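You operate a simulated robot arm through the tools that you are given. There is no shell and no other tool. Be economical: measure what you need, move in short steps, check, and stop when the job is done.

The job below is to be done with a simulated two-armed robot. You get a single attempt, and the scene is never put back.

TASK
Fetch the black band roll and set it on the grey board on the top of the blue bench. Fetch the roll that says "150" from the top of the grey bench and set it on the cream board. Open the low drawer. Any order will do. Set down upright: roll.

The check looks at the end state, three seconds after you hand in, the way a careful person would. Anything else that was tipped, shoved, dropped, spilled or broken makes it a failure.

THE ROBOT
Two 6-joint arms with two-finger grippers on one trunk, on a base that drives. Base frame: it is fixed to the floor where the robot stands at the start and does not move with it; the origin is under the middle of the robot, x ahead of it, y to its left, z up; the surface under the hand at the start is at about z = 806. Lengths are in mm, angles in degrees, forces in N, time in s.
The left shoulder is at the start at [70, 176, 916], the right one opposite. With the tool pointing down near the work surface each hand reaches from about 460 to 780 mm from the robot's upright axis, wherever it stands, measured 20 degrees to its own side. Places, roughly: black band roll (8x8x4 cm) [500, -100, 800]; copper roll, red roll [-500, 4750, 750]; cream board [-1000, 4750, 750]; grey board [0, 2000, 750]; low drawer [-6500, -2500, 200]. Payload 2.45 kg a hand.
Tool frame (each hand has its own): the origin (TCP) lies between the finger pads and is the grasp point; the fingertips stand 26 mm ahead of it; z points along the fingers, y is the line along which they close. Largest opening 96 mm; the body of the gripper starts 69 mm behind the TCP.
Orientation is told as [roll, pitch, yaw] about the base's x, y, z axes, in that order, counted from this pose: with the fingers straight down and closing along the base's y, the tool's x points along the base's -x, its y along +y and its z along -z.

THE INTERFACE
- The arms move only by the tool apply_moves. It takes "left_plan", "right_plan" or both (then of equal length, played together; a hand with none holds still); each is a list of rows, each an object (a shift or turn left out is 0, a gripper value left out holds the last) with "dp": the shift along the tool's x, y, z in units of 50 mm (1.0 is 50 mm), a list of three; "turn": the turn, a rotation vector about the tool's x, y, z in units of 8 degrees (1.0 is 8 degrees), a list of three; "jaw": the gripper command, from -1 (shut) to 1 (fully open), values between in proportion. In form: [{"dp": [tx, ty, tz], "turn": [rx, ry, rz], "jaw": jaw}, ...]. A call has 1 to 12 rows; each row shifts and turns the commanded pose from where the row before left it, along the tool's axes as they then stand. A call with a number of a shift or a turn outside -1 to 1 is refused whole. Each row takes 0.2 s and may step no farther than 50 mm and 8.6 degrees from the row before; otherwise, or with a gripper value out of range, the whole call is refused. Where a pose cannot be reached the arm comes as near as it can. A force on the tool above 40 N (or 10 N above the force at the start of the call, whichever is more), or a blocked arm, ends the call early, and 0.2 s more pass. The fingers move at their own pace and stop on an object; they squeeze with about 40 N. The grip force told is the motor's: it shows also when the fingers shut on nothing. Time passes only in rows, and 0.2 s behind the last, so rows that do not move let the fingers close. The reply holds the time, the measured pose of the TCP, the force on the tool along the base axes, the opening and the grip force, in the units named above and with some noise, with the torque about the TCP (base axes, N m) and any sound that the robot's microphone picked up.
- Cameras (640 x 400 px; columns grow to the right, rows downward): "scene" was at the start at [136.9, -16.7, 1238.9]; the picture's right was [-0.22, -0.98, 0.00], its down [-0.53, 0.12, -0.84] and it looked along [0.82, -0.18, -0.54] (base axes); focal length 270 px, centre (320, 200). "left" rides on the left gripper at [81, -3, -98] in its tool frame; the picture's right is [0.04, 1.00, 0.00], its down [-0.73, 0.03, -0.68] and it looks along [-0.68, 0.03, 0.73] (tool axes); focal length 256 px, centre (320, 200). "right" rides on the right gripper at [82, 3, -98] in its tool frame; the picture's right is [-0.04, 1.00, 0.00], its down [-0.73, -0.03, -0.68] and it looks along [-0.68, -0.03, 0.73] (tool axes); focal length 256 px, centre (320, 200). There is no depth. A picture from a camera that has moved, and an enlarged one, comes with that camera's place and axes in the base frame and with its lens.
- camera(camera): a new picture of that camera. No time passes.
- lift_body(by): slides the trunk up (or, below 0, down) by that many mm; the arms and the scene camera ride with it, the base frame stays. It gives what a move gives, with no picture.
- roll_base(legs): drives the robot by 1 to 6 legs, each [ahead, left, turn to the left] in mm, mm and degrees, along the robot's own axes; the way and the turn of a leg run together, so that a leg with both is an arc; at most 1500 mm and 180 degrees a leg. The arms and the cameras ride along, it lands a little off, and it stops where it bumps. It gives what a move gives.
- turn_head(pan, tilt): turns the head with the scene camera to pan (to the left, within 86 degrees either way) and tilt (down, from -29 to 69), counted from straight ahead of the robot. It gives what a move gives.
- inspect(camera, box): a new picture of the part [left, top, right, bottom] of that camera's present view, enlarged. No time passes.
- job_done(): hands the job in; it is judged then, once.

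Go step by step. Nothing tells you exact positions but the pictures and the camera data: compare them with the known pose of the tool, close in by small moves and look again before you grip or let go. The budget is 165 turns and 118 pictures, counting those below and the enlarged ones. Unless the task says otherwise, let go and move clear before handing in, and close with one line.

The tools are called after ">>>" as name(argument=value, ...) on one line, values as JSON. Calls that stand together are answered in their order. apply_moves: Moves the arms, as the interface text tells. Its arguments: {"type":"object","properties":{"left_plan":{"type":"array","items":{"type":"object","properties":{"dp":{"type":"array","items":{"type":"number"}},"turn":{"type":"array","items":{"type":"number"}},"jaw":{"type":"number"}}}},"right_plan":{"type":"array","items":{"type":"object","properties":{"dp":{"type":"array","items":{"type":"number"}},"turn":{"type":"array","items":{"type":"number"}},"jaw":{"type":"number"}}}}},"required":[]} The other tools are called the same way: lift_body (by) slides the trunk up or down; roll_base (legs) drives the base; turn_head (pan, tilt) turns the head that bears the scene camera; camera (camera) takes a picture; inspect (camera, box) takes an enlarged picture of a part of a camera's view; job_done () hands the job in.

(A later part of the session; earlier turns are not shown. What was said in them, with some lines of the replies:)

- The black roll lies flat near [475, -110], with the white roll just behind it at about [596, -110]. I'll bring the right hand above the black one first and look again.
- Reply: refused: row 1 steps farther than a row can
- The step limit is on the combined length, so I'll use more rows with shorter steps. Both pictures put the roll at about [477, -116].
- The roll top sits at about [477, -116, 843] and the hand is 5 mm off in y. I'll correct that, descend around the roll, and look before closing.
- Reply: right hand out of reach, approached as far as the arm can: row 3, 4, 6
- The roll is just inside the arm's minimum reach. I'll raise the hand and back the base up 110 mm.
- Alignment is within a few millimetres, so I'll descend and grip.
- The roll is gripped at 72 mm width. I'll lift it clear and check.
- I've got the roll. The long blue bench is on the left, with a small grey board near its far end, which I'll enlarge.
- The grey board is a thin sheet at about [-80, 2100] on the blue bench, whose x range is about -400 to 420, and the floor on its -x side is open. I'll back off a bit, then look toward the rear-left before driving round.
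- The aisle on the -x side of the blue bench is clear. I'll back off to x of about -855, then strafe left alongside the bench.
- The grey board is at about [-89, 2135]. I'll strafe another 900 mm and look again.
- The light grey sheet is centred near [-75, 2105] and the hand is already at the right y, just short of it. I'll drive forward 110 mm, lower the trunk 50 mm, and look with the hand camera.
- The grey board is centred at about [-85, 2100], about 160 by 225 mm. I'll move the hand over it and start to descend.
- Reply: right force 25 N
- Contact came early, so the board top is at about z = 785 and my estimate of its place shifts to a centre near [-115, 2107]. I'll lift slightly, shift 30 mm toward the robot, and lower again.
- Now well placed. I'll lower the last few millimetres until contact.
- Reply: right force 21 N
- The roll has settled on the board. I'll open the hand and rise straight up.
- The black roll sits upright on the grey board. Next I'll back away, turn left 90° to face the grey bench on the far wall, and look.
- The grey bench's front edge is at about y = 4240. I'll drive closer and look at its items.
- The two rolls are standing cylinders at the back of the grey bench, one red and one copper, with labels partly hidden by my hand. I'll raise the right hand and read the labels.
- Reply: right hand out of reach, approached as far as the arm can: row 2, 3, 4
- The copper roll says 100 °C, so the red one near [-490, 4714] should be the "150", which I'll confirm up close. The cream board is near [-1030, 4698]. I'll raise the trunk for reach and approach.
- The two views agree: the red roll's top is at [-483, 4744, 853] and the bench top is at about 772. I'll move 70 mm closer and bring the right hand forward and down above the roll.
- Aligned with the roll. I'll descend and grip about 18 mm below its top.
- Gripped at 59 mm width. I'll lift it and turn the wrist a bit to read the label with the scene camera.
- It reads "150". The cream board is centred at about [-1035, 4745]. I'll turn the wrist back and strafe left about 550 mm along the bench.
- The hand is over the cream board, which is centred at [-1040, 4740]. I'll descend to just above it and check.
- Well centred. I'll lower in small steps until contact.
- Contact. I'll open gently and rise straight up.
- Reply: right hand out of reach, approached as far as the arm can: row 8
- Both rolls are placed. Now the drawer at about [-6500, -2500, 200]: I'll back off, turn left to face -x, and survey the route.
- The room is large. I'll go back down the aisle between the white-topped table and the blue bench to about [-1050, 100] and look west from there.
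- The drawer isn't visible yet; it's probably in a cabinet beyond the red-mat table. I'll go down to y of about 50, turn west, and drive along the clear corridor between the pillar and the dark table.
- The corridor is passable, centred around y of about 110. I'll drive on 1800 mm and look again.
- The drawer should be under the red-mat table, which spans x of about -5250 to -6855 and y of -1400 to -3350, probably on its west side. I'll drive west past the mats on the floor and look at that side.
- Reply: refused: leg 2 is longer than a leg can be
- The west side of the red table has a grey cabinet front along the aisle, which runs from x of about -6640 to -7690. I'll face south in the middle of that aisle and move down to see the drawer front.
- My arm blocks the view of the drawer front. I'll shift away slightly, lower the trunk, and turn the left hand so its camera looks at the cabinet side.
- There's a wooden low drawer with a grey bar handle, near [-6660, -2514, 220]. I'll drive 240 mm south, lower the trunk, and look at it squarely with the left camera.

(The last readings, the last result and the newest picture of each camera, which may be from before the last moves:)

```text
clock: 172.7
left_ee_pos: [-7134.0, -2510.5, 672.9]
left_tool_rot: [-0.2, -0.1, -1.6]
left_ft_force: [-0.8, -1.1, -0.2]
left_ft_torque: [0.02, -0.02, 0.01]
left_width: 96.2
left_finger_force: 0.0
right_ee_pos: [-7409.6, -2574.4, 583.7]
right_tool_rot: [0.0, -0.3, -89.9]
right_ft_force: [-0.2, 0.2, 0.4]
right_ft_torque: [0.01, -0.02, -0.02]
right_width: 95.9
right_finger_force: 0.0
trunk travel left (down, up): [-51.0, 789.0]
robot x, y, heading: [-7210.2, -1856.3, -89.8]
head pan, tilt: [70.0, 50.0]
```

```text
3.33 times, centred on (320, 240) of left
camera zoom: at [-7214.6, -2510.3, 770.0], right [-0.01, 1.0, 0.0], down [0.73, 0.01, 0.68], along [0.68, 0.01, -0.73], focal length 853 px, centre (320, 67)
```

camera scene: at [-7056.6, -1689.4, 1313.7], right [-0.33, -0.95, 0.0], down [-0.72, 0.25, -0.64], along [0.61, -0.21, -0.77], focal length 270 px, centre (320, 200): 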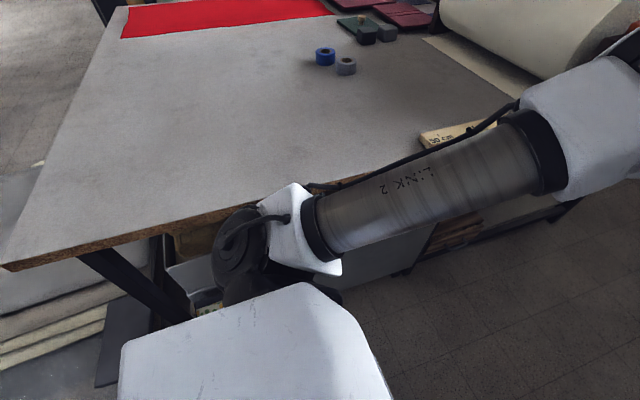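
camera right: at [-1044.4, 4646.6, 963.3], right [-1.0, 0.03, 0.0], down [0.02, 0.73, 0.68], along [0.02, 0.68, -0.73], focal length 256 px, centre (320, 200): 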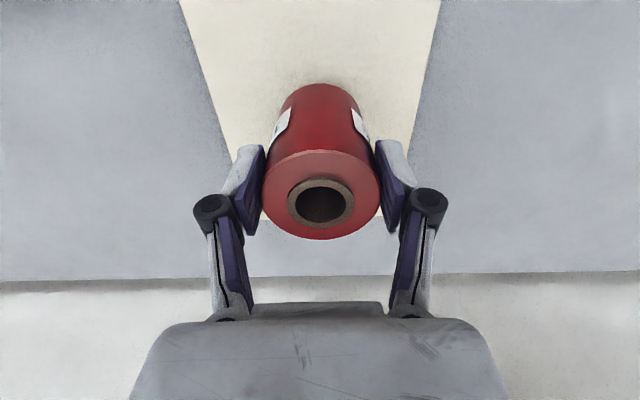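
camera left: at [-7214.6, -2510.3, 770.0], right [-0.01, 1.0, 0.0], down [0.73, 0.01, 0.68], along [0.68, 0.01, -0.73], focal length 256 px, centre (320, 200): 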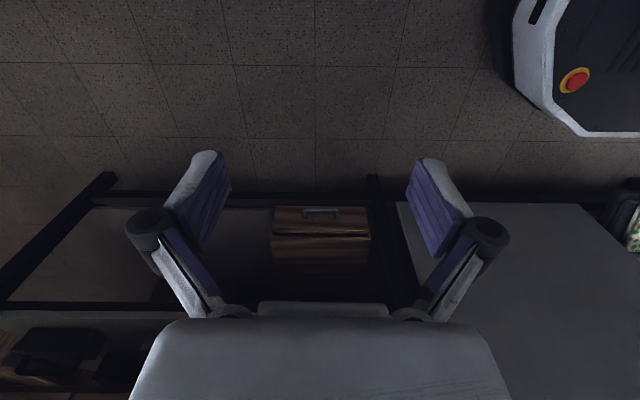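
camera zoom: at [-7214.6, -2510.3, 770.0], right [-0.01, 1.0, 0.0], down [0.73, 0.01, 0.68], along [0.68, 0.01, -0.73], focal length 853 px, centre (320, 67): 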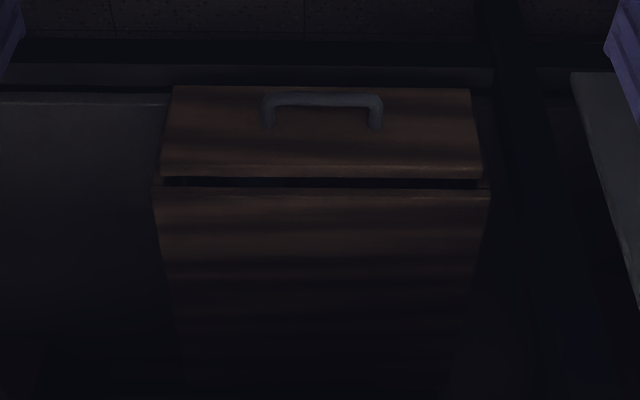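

The drawer front is at x of about -6624, z 164 to 272, with its bar handle at about [-6663, -2505, 220] along y. I'll reach it with the left hand pointing horizontally and closing vertically. First I'll drive 120 mm closer, raise the right hand out of the way, and set the left hand back to its base yaw.

>>> roll_base(legs=[[120, 0, 0]])

>>> apply_moves(left_plan=[{"turn": [0, 0, 1]}, {"turn": [0, 0, 1]}, {"turn": [0, 0, 1]}, {"turn": [0, 0, 1]}, {"turn": [0, 0, 1]}, {"turn": [0, 0, 1]}, {"turn": [0, 0, 1]}, {"turn": [0, 0, 1]}, {"turn": [0, 0, 1]}, {"turn": [0, 0, 1]}, {"turn": [0, 0, 1]}, {"dp": [0, 0, 0]}], right_plan=[{"dp": [0.7, 0, -0.5]}, {"dp": [0.7, 0, -0.5]}, {"dp": [0.7, 0, -0.5]}, {"dp": [0.7, 0, -0.5]}, {"dp": [0.5, -0.3, -0.5]}, {"dp": [0, -0.3, -0.5]}, {"dp": [0, 0, 0]}, {"dp": [0, 0, 0]}, {"dp": [0, 0, 0]}, {"dp": [0, 0, 0]}, {"dp": [0, 0, 0]}, {"dp": [0, 0, 0]}])

>>> apply_moves(left_plan=[{"dp": [0, 0.8, 0]}, {"dp": [0, 0.8, 0]}, {"dp": [0, 0.8, 0]}, {"dp": [0, 0.8, 0]}, {"dp": [0.4, 0, 0.4]}, {"dp": [0.4, 0, 0.4]}, {"dp": [0, 0, 0]}])

```text
clock: 174.0
left_ee_pos: [-7134.1, -2630.6, 672.2]
left_tool_rot: [-0.3, -0.2, -1.7]
left_ft_force: [0.6, 0.0, 0.6]
left_ft_torque: [0.0, -0.01, -0.01]
left_width: 96.2
left_finger_force: 0.1
right_ee_pos: [-7410.3, -2694.4, 581.3]
right_tool_rot: [-0.1, 0.0, -89.8]
right_ft_force: [-0.5, -0.5, 0.4]
right_ft_torque: [0.0, 0.0, 0.0]
right_width: 96.0
right_finger_force: 0.1
trunk travel left (down, up): [-51.0, 789.0]
robot x, y, heading: [-7207.9, -1973.0, -89.7]
head pan, tilt: [70.0, 50.0]
```

```text
clock: 176.6
left_ee_pos: [-7132.7, -2630.1, 672.3]
left_tool_rot: [0.0, -0.2, -89.8]
left_ft_force: [0.5, -0.8, 0.4]
left_ft_torque: [-0.01, 0.02, 0.04]
left_width: 96.1
left_finger_force: 0.2
right_ee_pos: [-7437.8, -2528.7, 732.6]
right_tool_rot: [0.0, -0.1, -90.0]
right_ft_force: [-0.5, -0.6, 0.3]
right_ft_torque: [-0.02, 0.02, 0.0]
right_width: 95.9
right_finger_force: 0.0
trunk travel left (down, up): [-51.0, 789.0]
robot x, y, heading: [-7209.9, -1974.3, -89.7]
head pan, tilt: [70.0, 50.0]
```

```text
clock: 178.2
left_ee_pos: [-6974.0, -2587.8, 632.9]
left_tool_rot: [0.1, -0.3, -89.7]
left_ft_force: [-0.2, 0.0, -0.1]
left_ft_torque: [0.05, 0.0, 0.01]
left_width: 95.8
left_finger_force: 0.1
right_ee_pos: [-7437.5, -2529.0, 731.5]
right_tool_rot: [-0.1, -0.2, -89.9]
right_ft_force: [0.1, -0.1, -0.2]
right_ft_torque: [-0.02, -0.03, 0.0]
right_width: 96.2
right_finger_force: 0.1
trunk travel left (down, up): [-51.0, 789.0]
robot x, y, heading: [-7205.8, -1973.4, -89.7]
head pan, tilt: [70.0, 50.0]
```

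>>> apply_moves(left_plan=[{"turn": [-1, 0, 0]}, {"turn": [-1, 0, 0]}, {"turn": [-1, 0, 0]}, {"turn": [-1, 0, 0]}, {"turn": [-1, 0, 0]}, {"turn": [-1, 0, 0]}, {"turn": [0, 0, 0]}])

>>> camera(camera="scene")

```text
clock: 179.8
left_ee_pos: [-6968.8, -2588.6, 635.0]
left_tool_rot: [47.5, -0.4, -89.0]
left_ft_force: [-0.4, 0.0, 0.0]
left_ft_torque: [0.01, -0.02, -0.03]
left_width: 96.0
left_finger_force: 0.0
right_ee_pos: [-7436.6, -2529.1, 732.6]
right_tool_rot: [0.0, -0.2, -89.8]
right_ft_force: [-0.2, 0.3, -1.2]
right_ft_torque: [0.0, 0.0, 0.01]
right_width: 96.2
right_finger_force: 0.1
trunk travel left (down, up): [-51.0, 789.0]
robot x, y, heading: [-7209.1, -1977.1, -89.7]
head pan, tilt: [70.0, 50.0]
```

```text
59 pictures are left
camera scene: at [-7136.5, -2047.0, 863.7], right [-0.34, -0.94, 0.0], down [-0.72, 0.26, -0.64], along [0.61, -0.22, -0.77], focal length 270 px, centre (320, 200)
```

scene: 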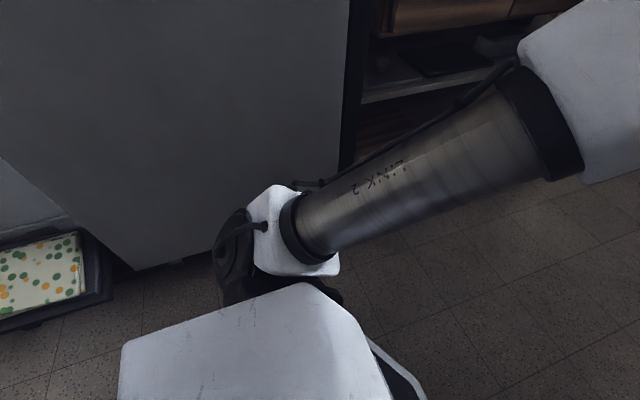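

>>> apply_moves(left_plan=[{"turn": [-1, 0, 0]}, {"turn": [-1, 0, 0]}, {"turn": [-1, 0, 0]}, {"turn": [-1, 0, 0]}, {"turn": [-1, 0, 0]}, {"turn": [0, 0, 0]}])

>>> turn_head(pan=30, tilt=35)

>>> camera(camera="scene")

>>> camera(camera="left")

```text
clock: 181.2
left_ee_pos: [-6935.7, -2602.3, 634.6]
left_tool_rot: [86.4, -0.1, -87.6]
left_ft_force: [0.5, 0.3, -0.6]
left_ft_torque: [0.03, -0.02, 0.0]
left_width: 96.0
left_finger_force: 0.1
left hand out of reach, approached as far as the arm can: row 3, 4, 5
right_ee_pos: [-7437.9, -2529.2, 733.0]
right_tool_rot: [0.1, -0.1, -89.9]
right_ft_force: [-0.2, 0.1, 0.3]
right_ft_torque: [-0.01, 0.0, -0.03]
right_width: 95.8
right_finger_force: 0.1
trunk travel left (down, up): [-51.0, 789.0]
robot x, y, heading: [-7211.0, -1970.8, -89.5]
head pan, tilt: [70.0, 50.0]
```

```text
clock: 182.2
left_ee_pos: [-6935.3, -2602.0, 631.7]
left_tool_rot: [86.4, 0.1, -87.7]
left_ft_force: [0.5, -0.5, 0.1]
left_ft_torque: [0.03, 0.01, 0.01]
left_width: 96.2
left_finger_force: 0.0
right_ee_pos: [-7437.5, -2529.3, 732.3]
right_tool_rot: [-0.1, -0.2, -89.9]
right_ft_force: [-0.1, -0.1, 0.7]
right_ft_torque: [0.01, 0.0, 0.03]
right_width: 95.9
right_finger_force: 0.0
trunk travel left (down, up): [-51.0, 789.0]
robot x, y, heading: [-7207.5, -1971.0, -89.4]
head pan, tilt: [30.0, 35.0]
```

```text
58 pictures are left
camera scene: at [-7164.5, -2097.0, 885.4], right [-0.86, -0.5, 0.0], down [-0.29, 0.5, -0.82], along [0.41, -0.71, -0.57], focal length 270 px, centre (320, 200)
```

scene: 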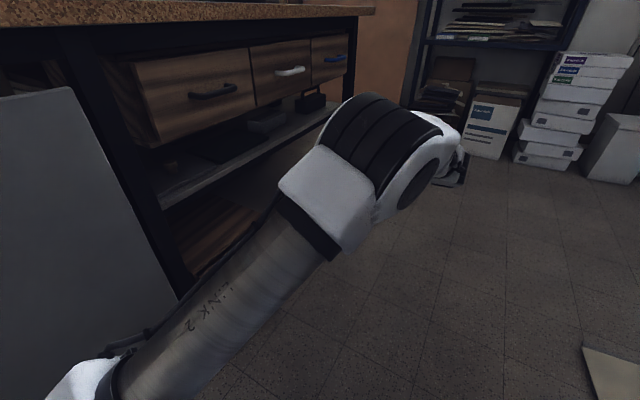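

```text
57 pictures are left
camera left: at [-7036.7, -2524.9, 634.4], right [0.06, 0.04, 1.0], down [-0.65, -0.76, 0.07], along [0.76, -0.65, -0.02], focal length 256 px, centre (320, 200)
```

left: 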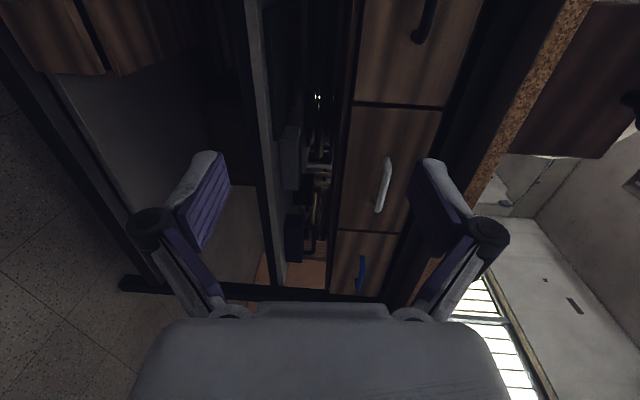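

The left hand is horizontal now. I'll lower it toward handle height in stages, still well clear of the drawer front.

>>> apply_moves(left_plan=[{"dp": [0.2, -0.8, 0]}, {"dp": [0.3, -0.8, 0]}, {"dp": [0.3, -0.8, 0]}, {"dp": [0.3, -0.8, 0]}, {"dp": [0.3, -0.8, 0]}, {"dp": [0, -0.8, 0]}, {"dp": [0, 0, 0]}])

>>> camera(camera="left")

>>> camera(camera="scene")

```text
clock: 183.8
left_ee_pos: [-6934.0, -2557.8, 393.7]
left_tool_rot: [88.1, -0.2, -89.7]
left_ft_force: [0.2, -0.7, 0.0]
left_ft_torque: [0.04, 0.02, -0.02]
left_width: 95.9
left_finger_force: 0.0
left hand out of reach, approached as far as the arm can: row 1, 2, 3, 4, 5
right_ee_pos: [-7437.1, -2530.0, 733.1]
right_tool_rot: [0.1, -0.2, -90.0]
right_ft_force: [0.2, -0.2, -0.2]
right_ft_torque: [0.03, 0.01, 0.0]
right_width: 96.1
right_finger_force: 0.1
trunk travel left (down, up): [-51.0, 789.0]
robot x, y, heading: [-7210.7, -1974.0, -89.5]
head pan, tilt: [30.0, 35.0]
```

```text
56 pictures are left
camera left: at [-7031.1, -2476.0, 392.2], right [0.03, 0.04, 1.0], down [-0.67, -0.74, 0.05], along [0.74, -0.67, 0.01], focal length 256 px, centre (320, 200)
```

left: 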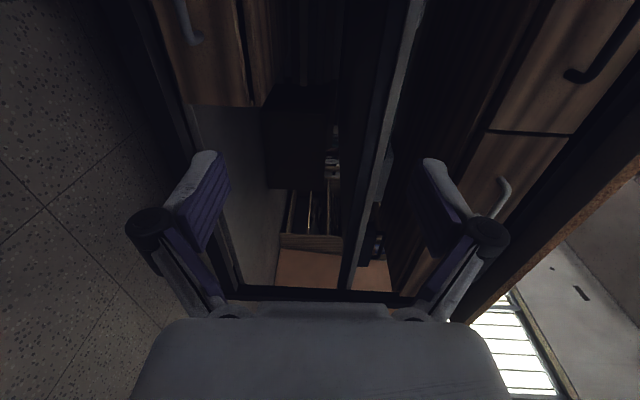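

```text
55 pictures are left
camera scene: at [-7164.5, -2097.2, 885.5], right [-0.86, -0.5, 0.0], down [-0.29, 0.5, -0.82], along [0.41, -0.71, -0.57], focal length 270 px, centre (320, 200)
```

scene: 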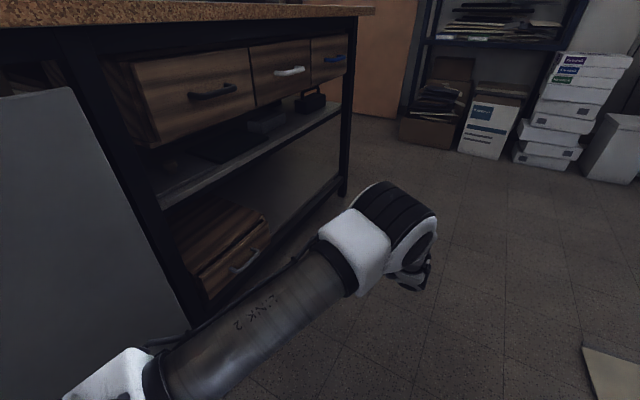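

Three views now agree on the low handle at about [-6655, -2508, 219]. I'll lower the hand to that height and line up in y, still 250 mm short of it.

>>> apply_moves(left_plan=[{"dp": [0.2, -0.7, 0.2], "turn": [-0.2, 0, 0]}, {"dp": [0.2, -0.7, 0.2]}, {"dp": [0.2, -0.7, 0.2]}, {"dp": [0.2, -0.7, 0.2]}, {"dp": [0.2, -0.65, 0.2]}, {"dp": [0, 0, 0]}])

>>> camera(camera="left")

>>> camera(camera="scene")

```text
clock: 185.2
left_ee_pos: [-6885.3, -2506.8, 219.4]
left_tool_rot: [89.8, -0.2, -89.7]
left_ft_force: [-0.1, -0.3, 0.1]
left_ft_torque: [-0.01, -0.01, -0.01]
left_width: 96.0
left_finger_force: 0.0
right_ee_pos: [-7437.4, -2529.9, 732.2]
right_tool_rot: [0.0, -0.2, -89.8]
right_ft_force: [0.0, -0.3, -0.7]
right_ft_torque: [0.0, 0.0, 0.01]
right_width: 95.9
right_finger_force: 0.0
trunk travel left (down, up): [-51.0, 789.0]
robot x, y, heading: [-7212.0, -1971.7, -89.6]
head pan, tilt: [30.0, 35.0]
```

```text
54 pictures are left
camera left: at [-6983.7, -2425.3, 215.6], right [0.0, 0.04, 1.0], down [-0.67, -0.74, 0.04], along [0.74, -0.67, 0.03], focal length 256 px, centre (320, 200)
```

left: 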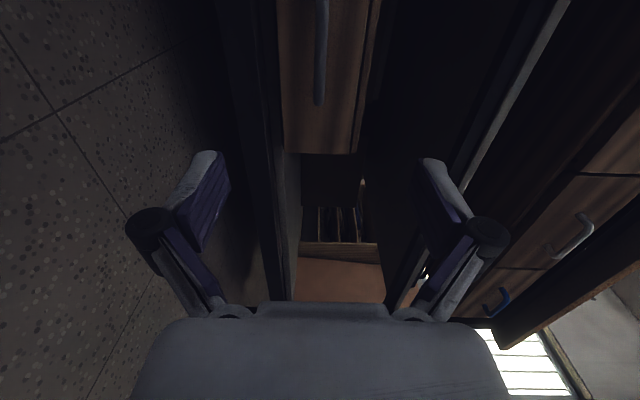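

```text
53 pictures are left
camera scene: at [-7164.5, -2097.2, 885.4], right [-0.86, -0.5, 0.0], down [-0.29, 0.5, -0.82], along [0.41, -0.71, -0.57], focal length 270 px, centre (320, 200)
```

scene: 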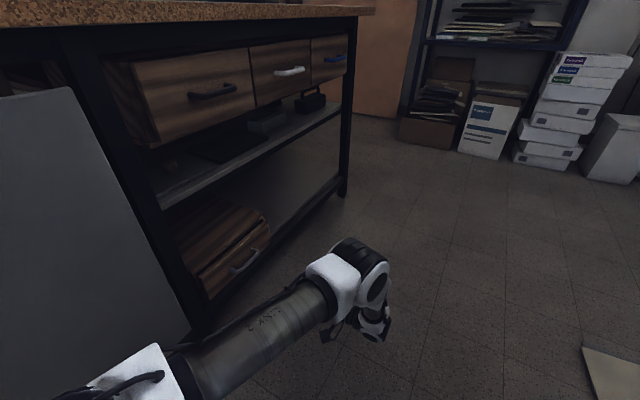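

Height and y line up with the bar. I'll half-close the fingers to clear the table rail and approach 150 mm.

>>> apply_moves(left_plan=[{"dp": [0, 0, 0.5], "jaw": 0.0}, {"dp": [0, 0, 0.8]}, {"dp": [0, 0, 0.8]}, {"dp": [0, 0, 0.8]}, {"dp": [0, 0, 0]}])

>>> camera(camera="left")

>>> camera(camera="scene")

```text
clock: 186.4
left_ee_pos: [-6739.0, -2506.3, 220.8]
left_tool_rot: [89.7, -0.3, -89.7]
left_ft_force: [-0.5, -0.3, 0.4]
left_ft_torque: [-0.01, 0.0, -0.02]
left_width: 47.9
left_finger_force: 0.1
right_ee_pos: [-7437.8, -2530.6, 732.8]
right_tool_rot: [0.0, -0.2, -89.9]
right_ft_force: [-0.2, -0.2, 0.4]
right_ft_torque: [0.0, -0.02, 0.04]
right_width: 96.1
right_finger_force: 0.0
trunk travel left (down, up): [-51.0, 789.0]
robot x, y, heading: [-7208.8, -1973.3, -89.5]
head pan, tilt: [30.0, 35.0]
```

```text
52 pictures are left
camera left: at [-6837.8, -2425.2, 217.0], right [0.01, 0.04, 1.0], down [-0.67, -0.74, 0.04], along [0.74, -0.67, 0.03], focal length 256 px, centre (320, 200)
```

left: 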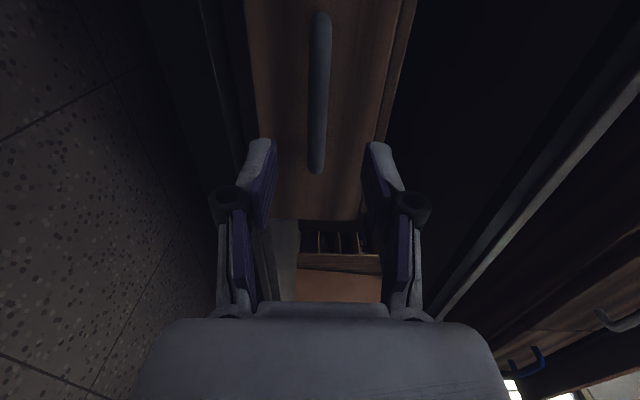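

```text
51 pictures are left
camera scene: at [-7164.5, -2097.1, 885.5], right [-0.86, -0.5, 0.0], down [-0.29, 0.5, -0.82], along [0.41, -0.71, -0.57], focal length 270 px, centre (320, 200)
```

scene: 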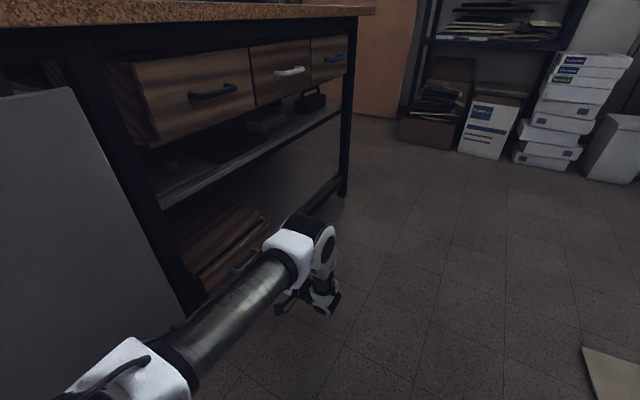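

The bar is centred at about [-6659, -2499, 219], well within the finger opening. I'll advance 66 mm and close on it.

>>> apply_moves(left_plan=[{"dp": [0.1, -0.03, 0.5]}, {"dp": [0, 0, 0.5]}, {"dp": [0, 0, 0.32]}, {"dp": [0, 0, 0]}, {"jaw": -1}, {"jaw": -1}, {"jaw": -1}])

>>> camera(camera="left")

```text
clock: 188.0
left_ee_pos: [-6676.2, -2501.0, 220.0]
left_tool_rot: [89.7, -0.2, -89.7]
left_ft_force: [-1.9, -0.3, 2.4]
left_ft_torque: [0.29, -0.02, -0.18]
left_width: 13.1
left_finger_force: 39.8
right_ee_pos: [-7437.4, -2529.4, 732.8]
right_tool_rot: [0.0, -0.2, -89.9]
right_ft_force: [0.3, -0.6, -0.5]
right_ft_torque: [0.04, -0.04, -0.01]
right_width: 96.1
right_finger_force: 0.0
trunk travel left (down, up): [-51.0, 789.0]
robot x, y, heading: [-7207.3, -1976.3, -89.8]
head pan, tilt: [30.0, 35.0]
```

```text
50 pictures are left
camera left: at [-6773.6, -2419.7, 214.7], right [0.0, 0.04, 1.0], down [-0.67, -0.74, 0.04], along [0.74, -0.67, 0.03], focal length 256 px, centre (320, 200)
```

left: 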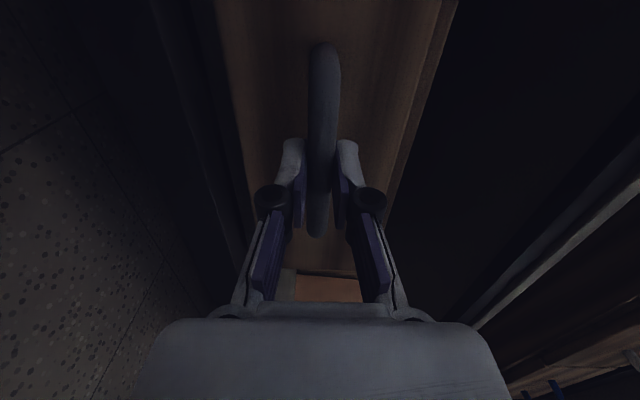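

The bar is held. I'll pull slowly in -x.

>>> apply_moves(left_plan=[{"dp": [0, 0, -0.2]}, {"dp": [0, 0, -0.3]}, {"dp": [0, 0, -0.4]}, {"dp": [0, 0, -0.4]}, {"dp": [0, 0, -0.4]}, {"dp": [0, 0, 0]}])

>>> camera(camera="left")

>>> camera(camera="scene")

```text
clock: 189.4
left_ee_pos: [-6759.8, -2502.1, 216.8]
left_tool_rot: [89.7, -0.3, -89.6]
left_ft_force: [0.3, -5.1, 12.7]
left_ft_torque: [0.35, -0.14, -0.54]
left_width: 13.1
left_finger_force: 39.5
right_ee_pos: [-7437.9, -2529.0, 734.3]
right_tool_rot: [0.1, -0.1, -89.9]
right_ft_force: [-0.8, -1.0, 0.2]
right_ft_torque: [0.03, 0.01, 0.0]
right_width: 95.8
right_finger_force: 0.0
trunk travel left (down, up): [-51.0, 789.0]
robot x, y, heading: [-7208.4, -1972.6, -89.8]
head pan, tilt: [30.0, 35.0]
```

```text
49 pictures are left
camera left: at [-6858.5, -2419.8, 214.4], right [0.0, 0.05, 1.0], down [-0.67, -0.74, 0.04], along [0.74, -0.67, 0.03], focal length 256 px, centre (320, 200)
```

left: 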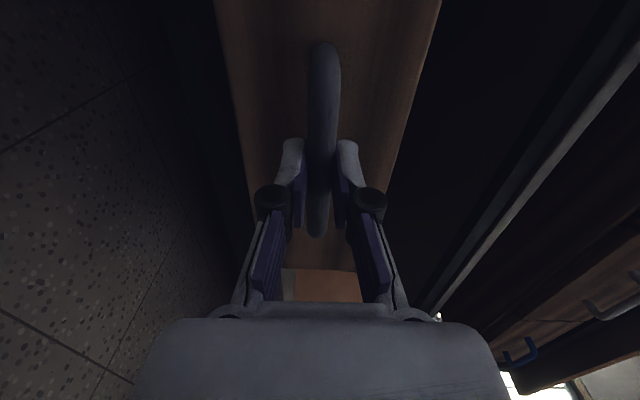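

```text
48 pictures are left
camera scene: at [-7165.3, -2096.3, 885.7], right [-0.86, -0.5, 0.0], down [-0.29, 0.49, -0.82], along [0.41, -0.71, -0.57], focal length 270 px, centre (320, 200)
```

scene: 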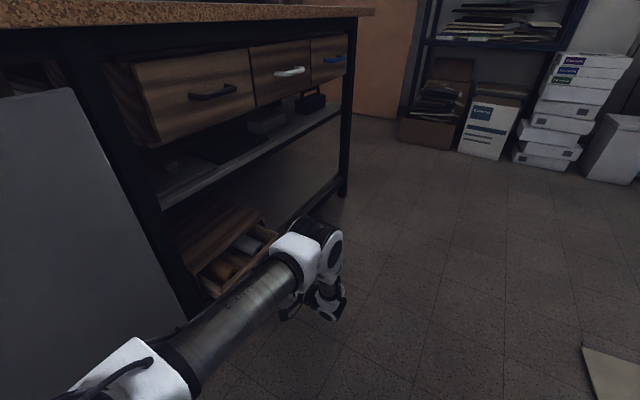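

The drawer is sliding out. I'll keep pulling with a small height correction.

>>> apply_moves(left_plan=[{"dp": [0, 0.04, -0.4]}, {"dp": [0, 0.02, -0.4]}, {"dp": [0, 0, -0.4]}, {"dp": [0, 0, -0.4]}, {"dp": [0, 0, -0.4]}, {"dp": [0, 0, 0]}])

>>> camera(camera="scene")

```text
clock: 190.8
left_ee_pos: [-6858.3, -2500.6, 218.1]
left_tool_rot: [89.5, 0.1, -89.6]
left_ft_force: [1.2, -0.4, -30.6]
left_ft_torque: [-0.14, 0.4, -0.02]
left_width: 13.4
left_finger_force: 39.4
right_ee_pos: [-7436.9, -2531.5, 732.3]
right_tool_rot: [-0.2, -0.1, -89.9]
right_ft_force: [-0.2, -1.2, 0.3]
right_ft_torque: [-0.01, 0.0, 0.01]
right_width: 95.8
right_finger_force: 0.1
trunk travel left (down, up): [-51.0, 789.0]
robot x, y, heading: [-7206.3, -1970.8, -89.8]
head pan, tilt: [30.0, 35.0]
```

```text
47 pictures are left
camera scene: at [-7163.0, -2099.2, 884.8], right [-0.86, -0.5, 0.0], down [-0.29, 0.5, -0.82], along [0.41, -0.71, -0.58], focal length 270 px, centre (320, 200)
```

scene: 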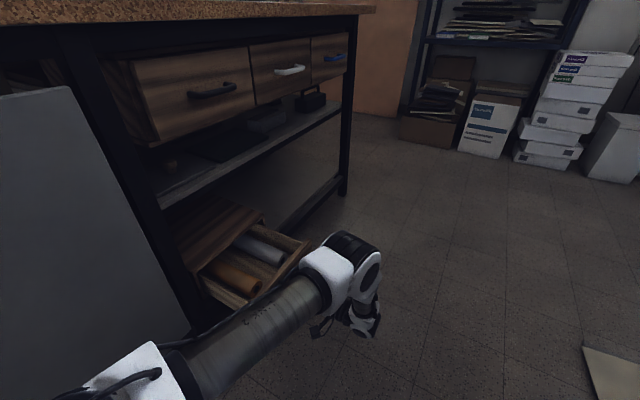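

>>> apply_moves(left_plan=[{"dp": [0, -0.04, -0.1]}, {"dp": [0, 0, -0.3]}, {"dp": [0, 0, -0.3]}, {"dp": [0, 0, -0.3]}, {"dp": [0, 0, 0]}])

>>> camera(camera="scene")

```text
clock: 192.0
left_ee_pos: [-6910.8, -2500.7, 218.8]
left_tool_rot: [89.7, 0.0, -89.7]
left_ft_force: [0.8, 14.4, -19.5]
left_ft_torque: [0.06, 0.24, 0.44]
left_width: 13.2
left_finger_force: 39.8
right_ee_pos: [-7436.9, -2530.5, 731.8]
right_tool_rot: [0.1, -0.1, -89.9]
right_ft_force: [0.6, -0.5, 0.0]
right_ft_torque: [-0.02, 0.0, -0.03]
right_width: 96.0
right_finger_force: 0.1
trunk travel left (down, up): [-51.0, 789.0]
robot x, y, heading: [-7209.1, -1970.9, -89.9]
head pan, tilt: [30.0, 35.0]
```

```text
46 pictures are left
camera scene: at [-7163.6, -2098.2, 885.2], right [-0.86, -0.5, 0.0], down [-0.29, 0.5, -0.82], along [0.41, -0.71, -0.58], focal length 270 px, centre (320, 200)
```

scene: 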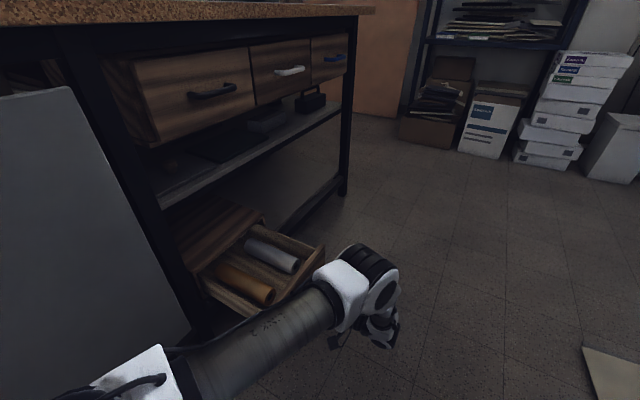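

About 235 mm open. I'll try a bit more, to the stop if there is one.

>>> apply_moves(left_plan=[{"dp": [0, -0.02, -0.2]}, {"dp": [0, 0, -0.2]}, {"dp": [0, 0, -0.2]}, {"dp": [0, 0, -0.2]}, {"dp": [0, 0, 0]}])

>>> camera(camera="scene")

```text
clock: 193.2
left_ee_pos: [-6948.8, -2501.4, 219.1]
left_tool_rot: [89.7, 0.0, -89.5]
left_ft_force: [1.4, 29.5, -19.0]
left_ft_torque: [-0.01, 0.28, 0.18]
left_width: 13.0
left_finger_force: 39.6
right_ee_pos: [-7435.9, -2529.9, 731.1]
right_tool_rot: [0.0, -0.1, -89.8]
right_ft_force: [-0.4, 0.1, 0.3]
right_ft_torque: [-0.01, -0.02, -0.01]
right_width: 96.0
right_finger_force: 0.1
trunk travel left (down, up): [-51.0, 789.0]
robot x, y, heading: [-7209.5, -1970.5, -89.8]
head pan, tilt: [30.0, 35.0]
```

```text
45 pictures are left
camera scene: at [-7163.8, -2098.0, 885.1], right [-0.86, -0.5, 0.0], down [-0.29, 0.5, -0.82], along [0.41, -0.71, -0.58], focal length 270 px, centre (320, 200)
```

scene: 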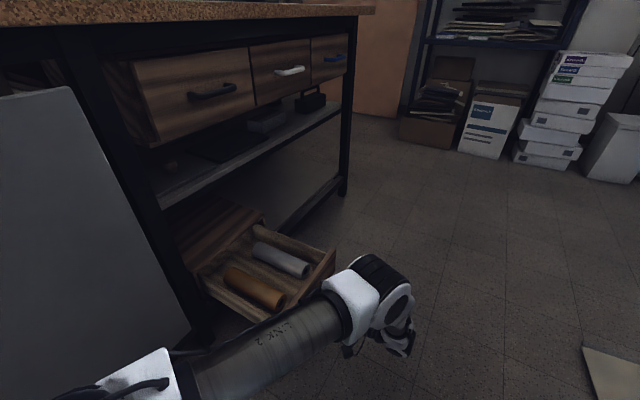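

The drawer is open by about 270 mm. I'll let go of the bar, then strafe the base away to draw the fingers straight off the handle.

>>> apply_moves(left_plan=[{"jaw": -0.3}, {"jaw": 0.2}, {"jaw": 0.2}, {"jaw": 0.2}])

>>> camera(camera="left")

```text
clock: 194.2
left_ee_pos: [-6949.2, -2503.2, 221.0]
left_tool_rot: [89.7, -0.2, -89.7]
left_ft_force: [-0.5, -0.4, 0.0]
left_ft_torque: [0.0, 0.0, -0.04]
left_width: 57.6
left_finger_force: 0.1
right_ee_pos: [-7437.7, -2529.3, 731.6]
right_tool_rot: [0.0, -0.2, -89.9]
right_ft_force: [-0.7, -0.1, 0.1]
right_ft_torque: [0.0, -0.03, -0.03]
right_width: 96.1
right_finger_force: 0.0
trunk travel left (down, up): [-51.0, 789.0]
robot x, y, heading: [-7211.7, -1971.2, -89.5]
head pan, tilt: [30.0, 35.0]
```

```text
44 pictures are left
camera left: at [-7047.0, -2421.2, 216.7], right [0.0, 0.04, 1.0], down [-0.67, -0.74, 0.04], along [0.74, -0.67, 0.03], focal length 256 px, centre (320, 200)
```

left: 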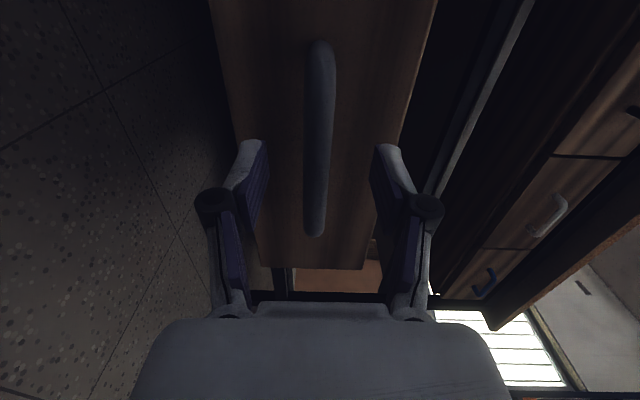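

>>> roll_base(legs=[[0, -130, 0]])

>>> camera(camera="left")

>>> camera(camera="scene")

```text
clock: 195.5
left_ee_pos: [-7077.4, -2502.5, 220.8]
left_tool_rot: [89.7, -0.1, -89.8]
left_ft_force: [0.8, 0.4, -0.3]
left_ft_torque: [0.01, -0.03, 0.0]
left_width: 57.6
left_finger_force: 0.1
right_ee_pos: [-7567.8, -2529.7, 732.2]
right_tool_rot: [0.0, -0.2, -90.0]
right_ft_force: [-0.4, 1.2, -1.0]
right_ft_torque: [0.02, 0.02, -0.01]
right_width: 96.1
right_finger_force: 0.1
trunk travel left (down, up): [-51.0, 789.0]
robot x, y, heading: [-7339.1, -1973.7, -89.7]
head pan, tilt: [30.0, 35.0]
```

```text
43 pictures are left
camera left: at [-7176.5, -2421.7, 216.6], right [0.0, 0.04, 1.0], down [-0.67, -0.74, 0.04], along [0.74, -0.67, 0.03], focal length 256 px, centre (320, 200)
```

left: 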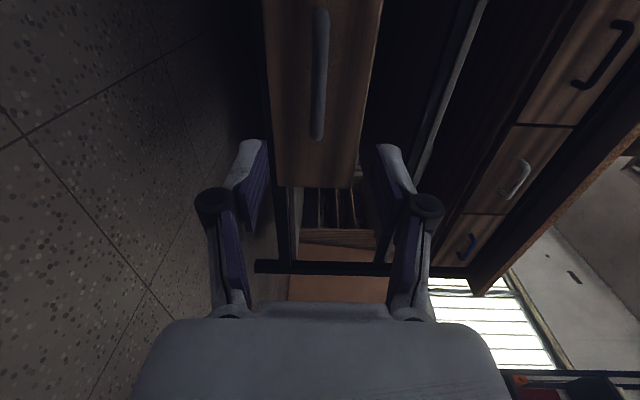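

```text
42 pictures are left
camera scene: at [-7294.0, -2097.7, 885.5], right [-0.86, -0.5, 0.0], down [-0.29, 0.5, -0.82], along [0.41, -0.71, -0.57], focal length 270 px, centre (320, 200)
```

scene: 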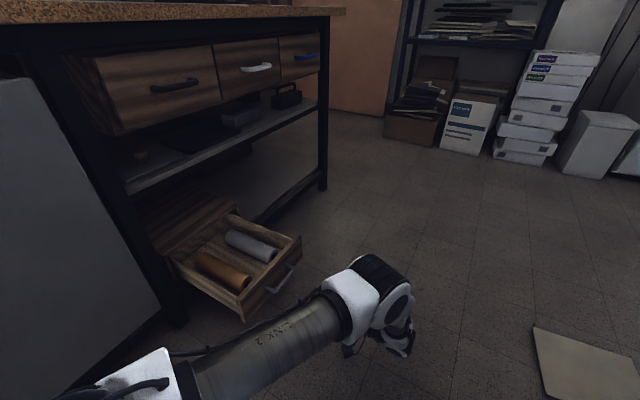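

The low drawer stands wide open with its contents in place, both hands are clear, and both rolls were seen upright on their boards. Handing in.

>>> job_done()

```text
The job is handed in.
```

The job is handed in: the black roll stands on the grey board, the "150" roll stands on the cream board, and the low drawer is open about 270 mm.
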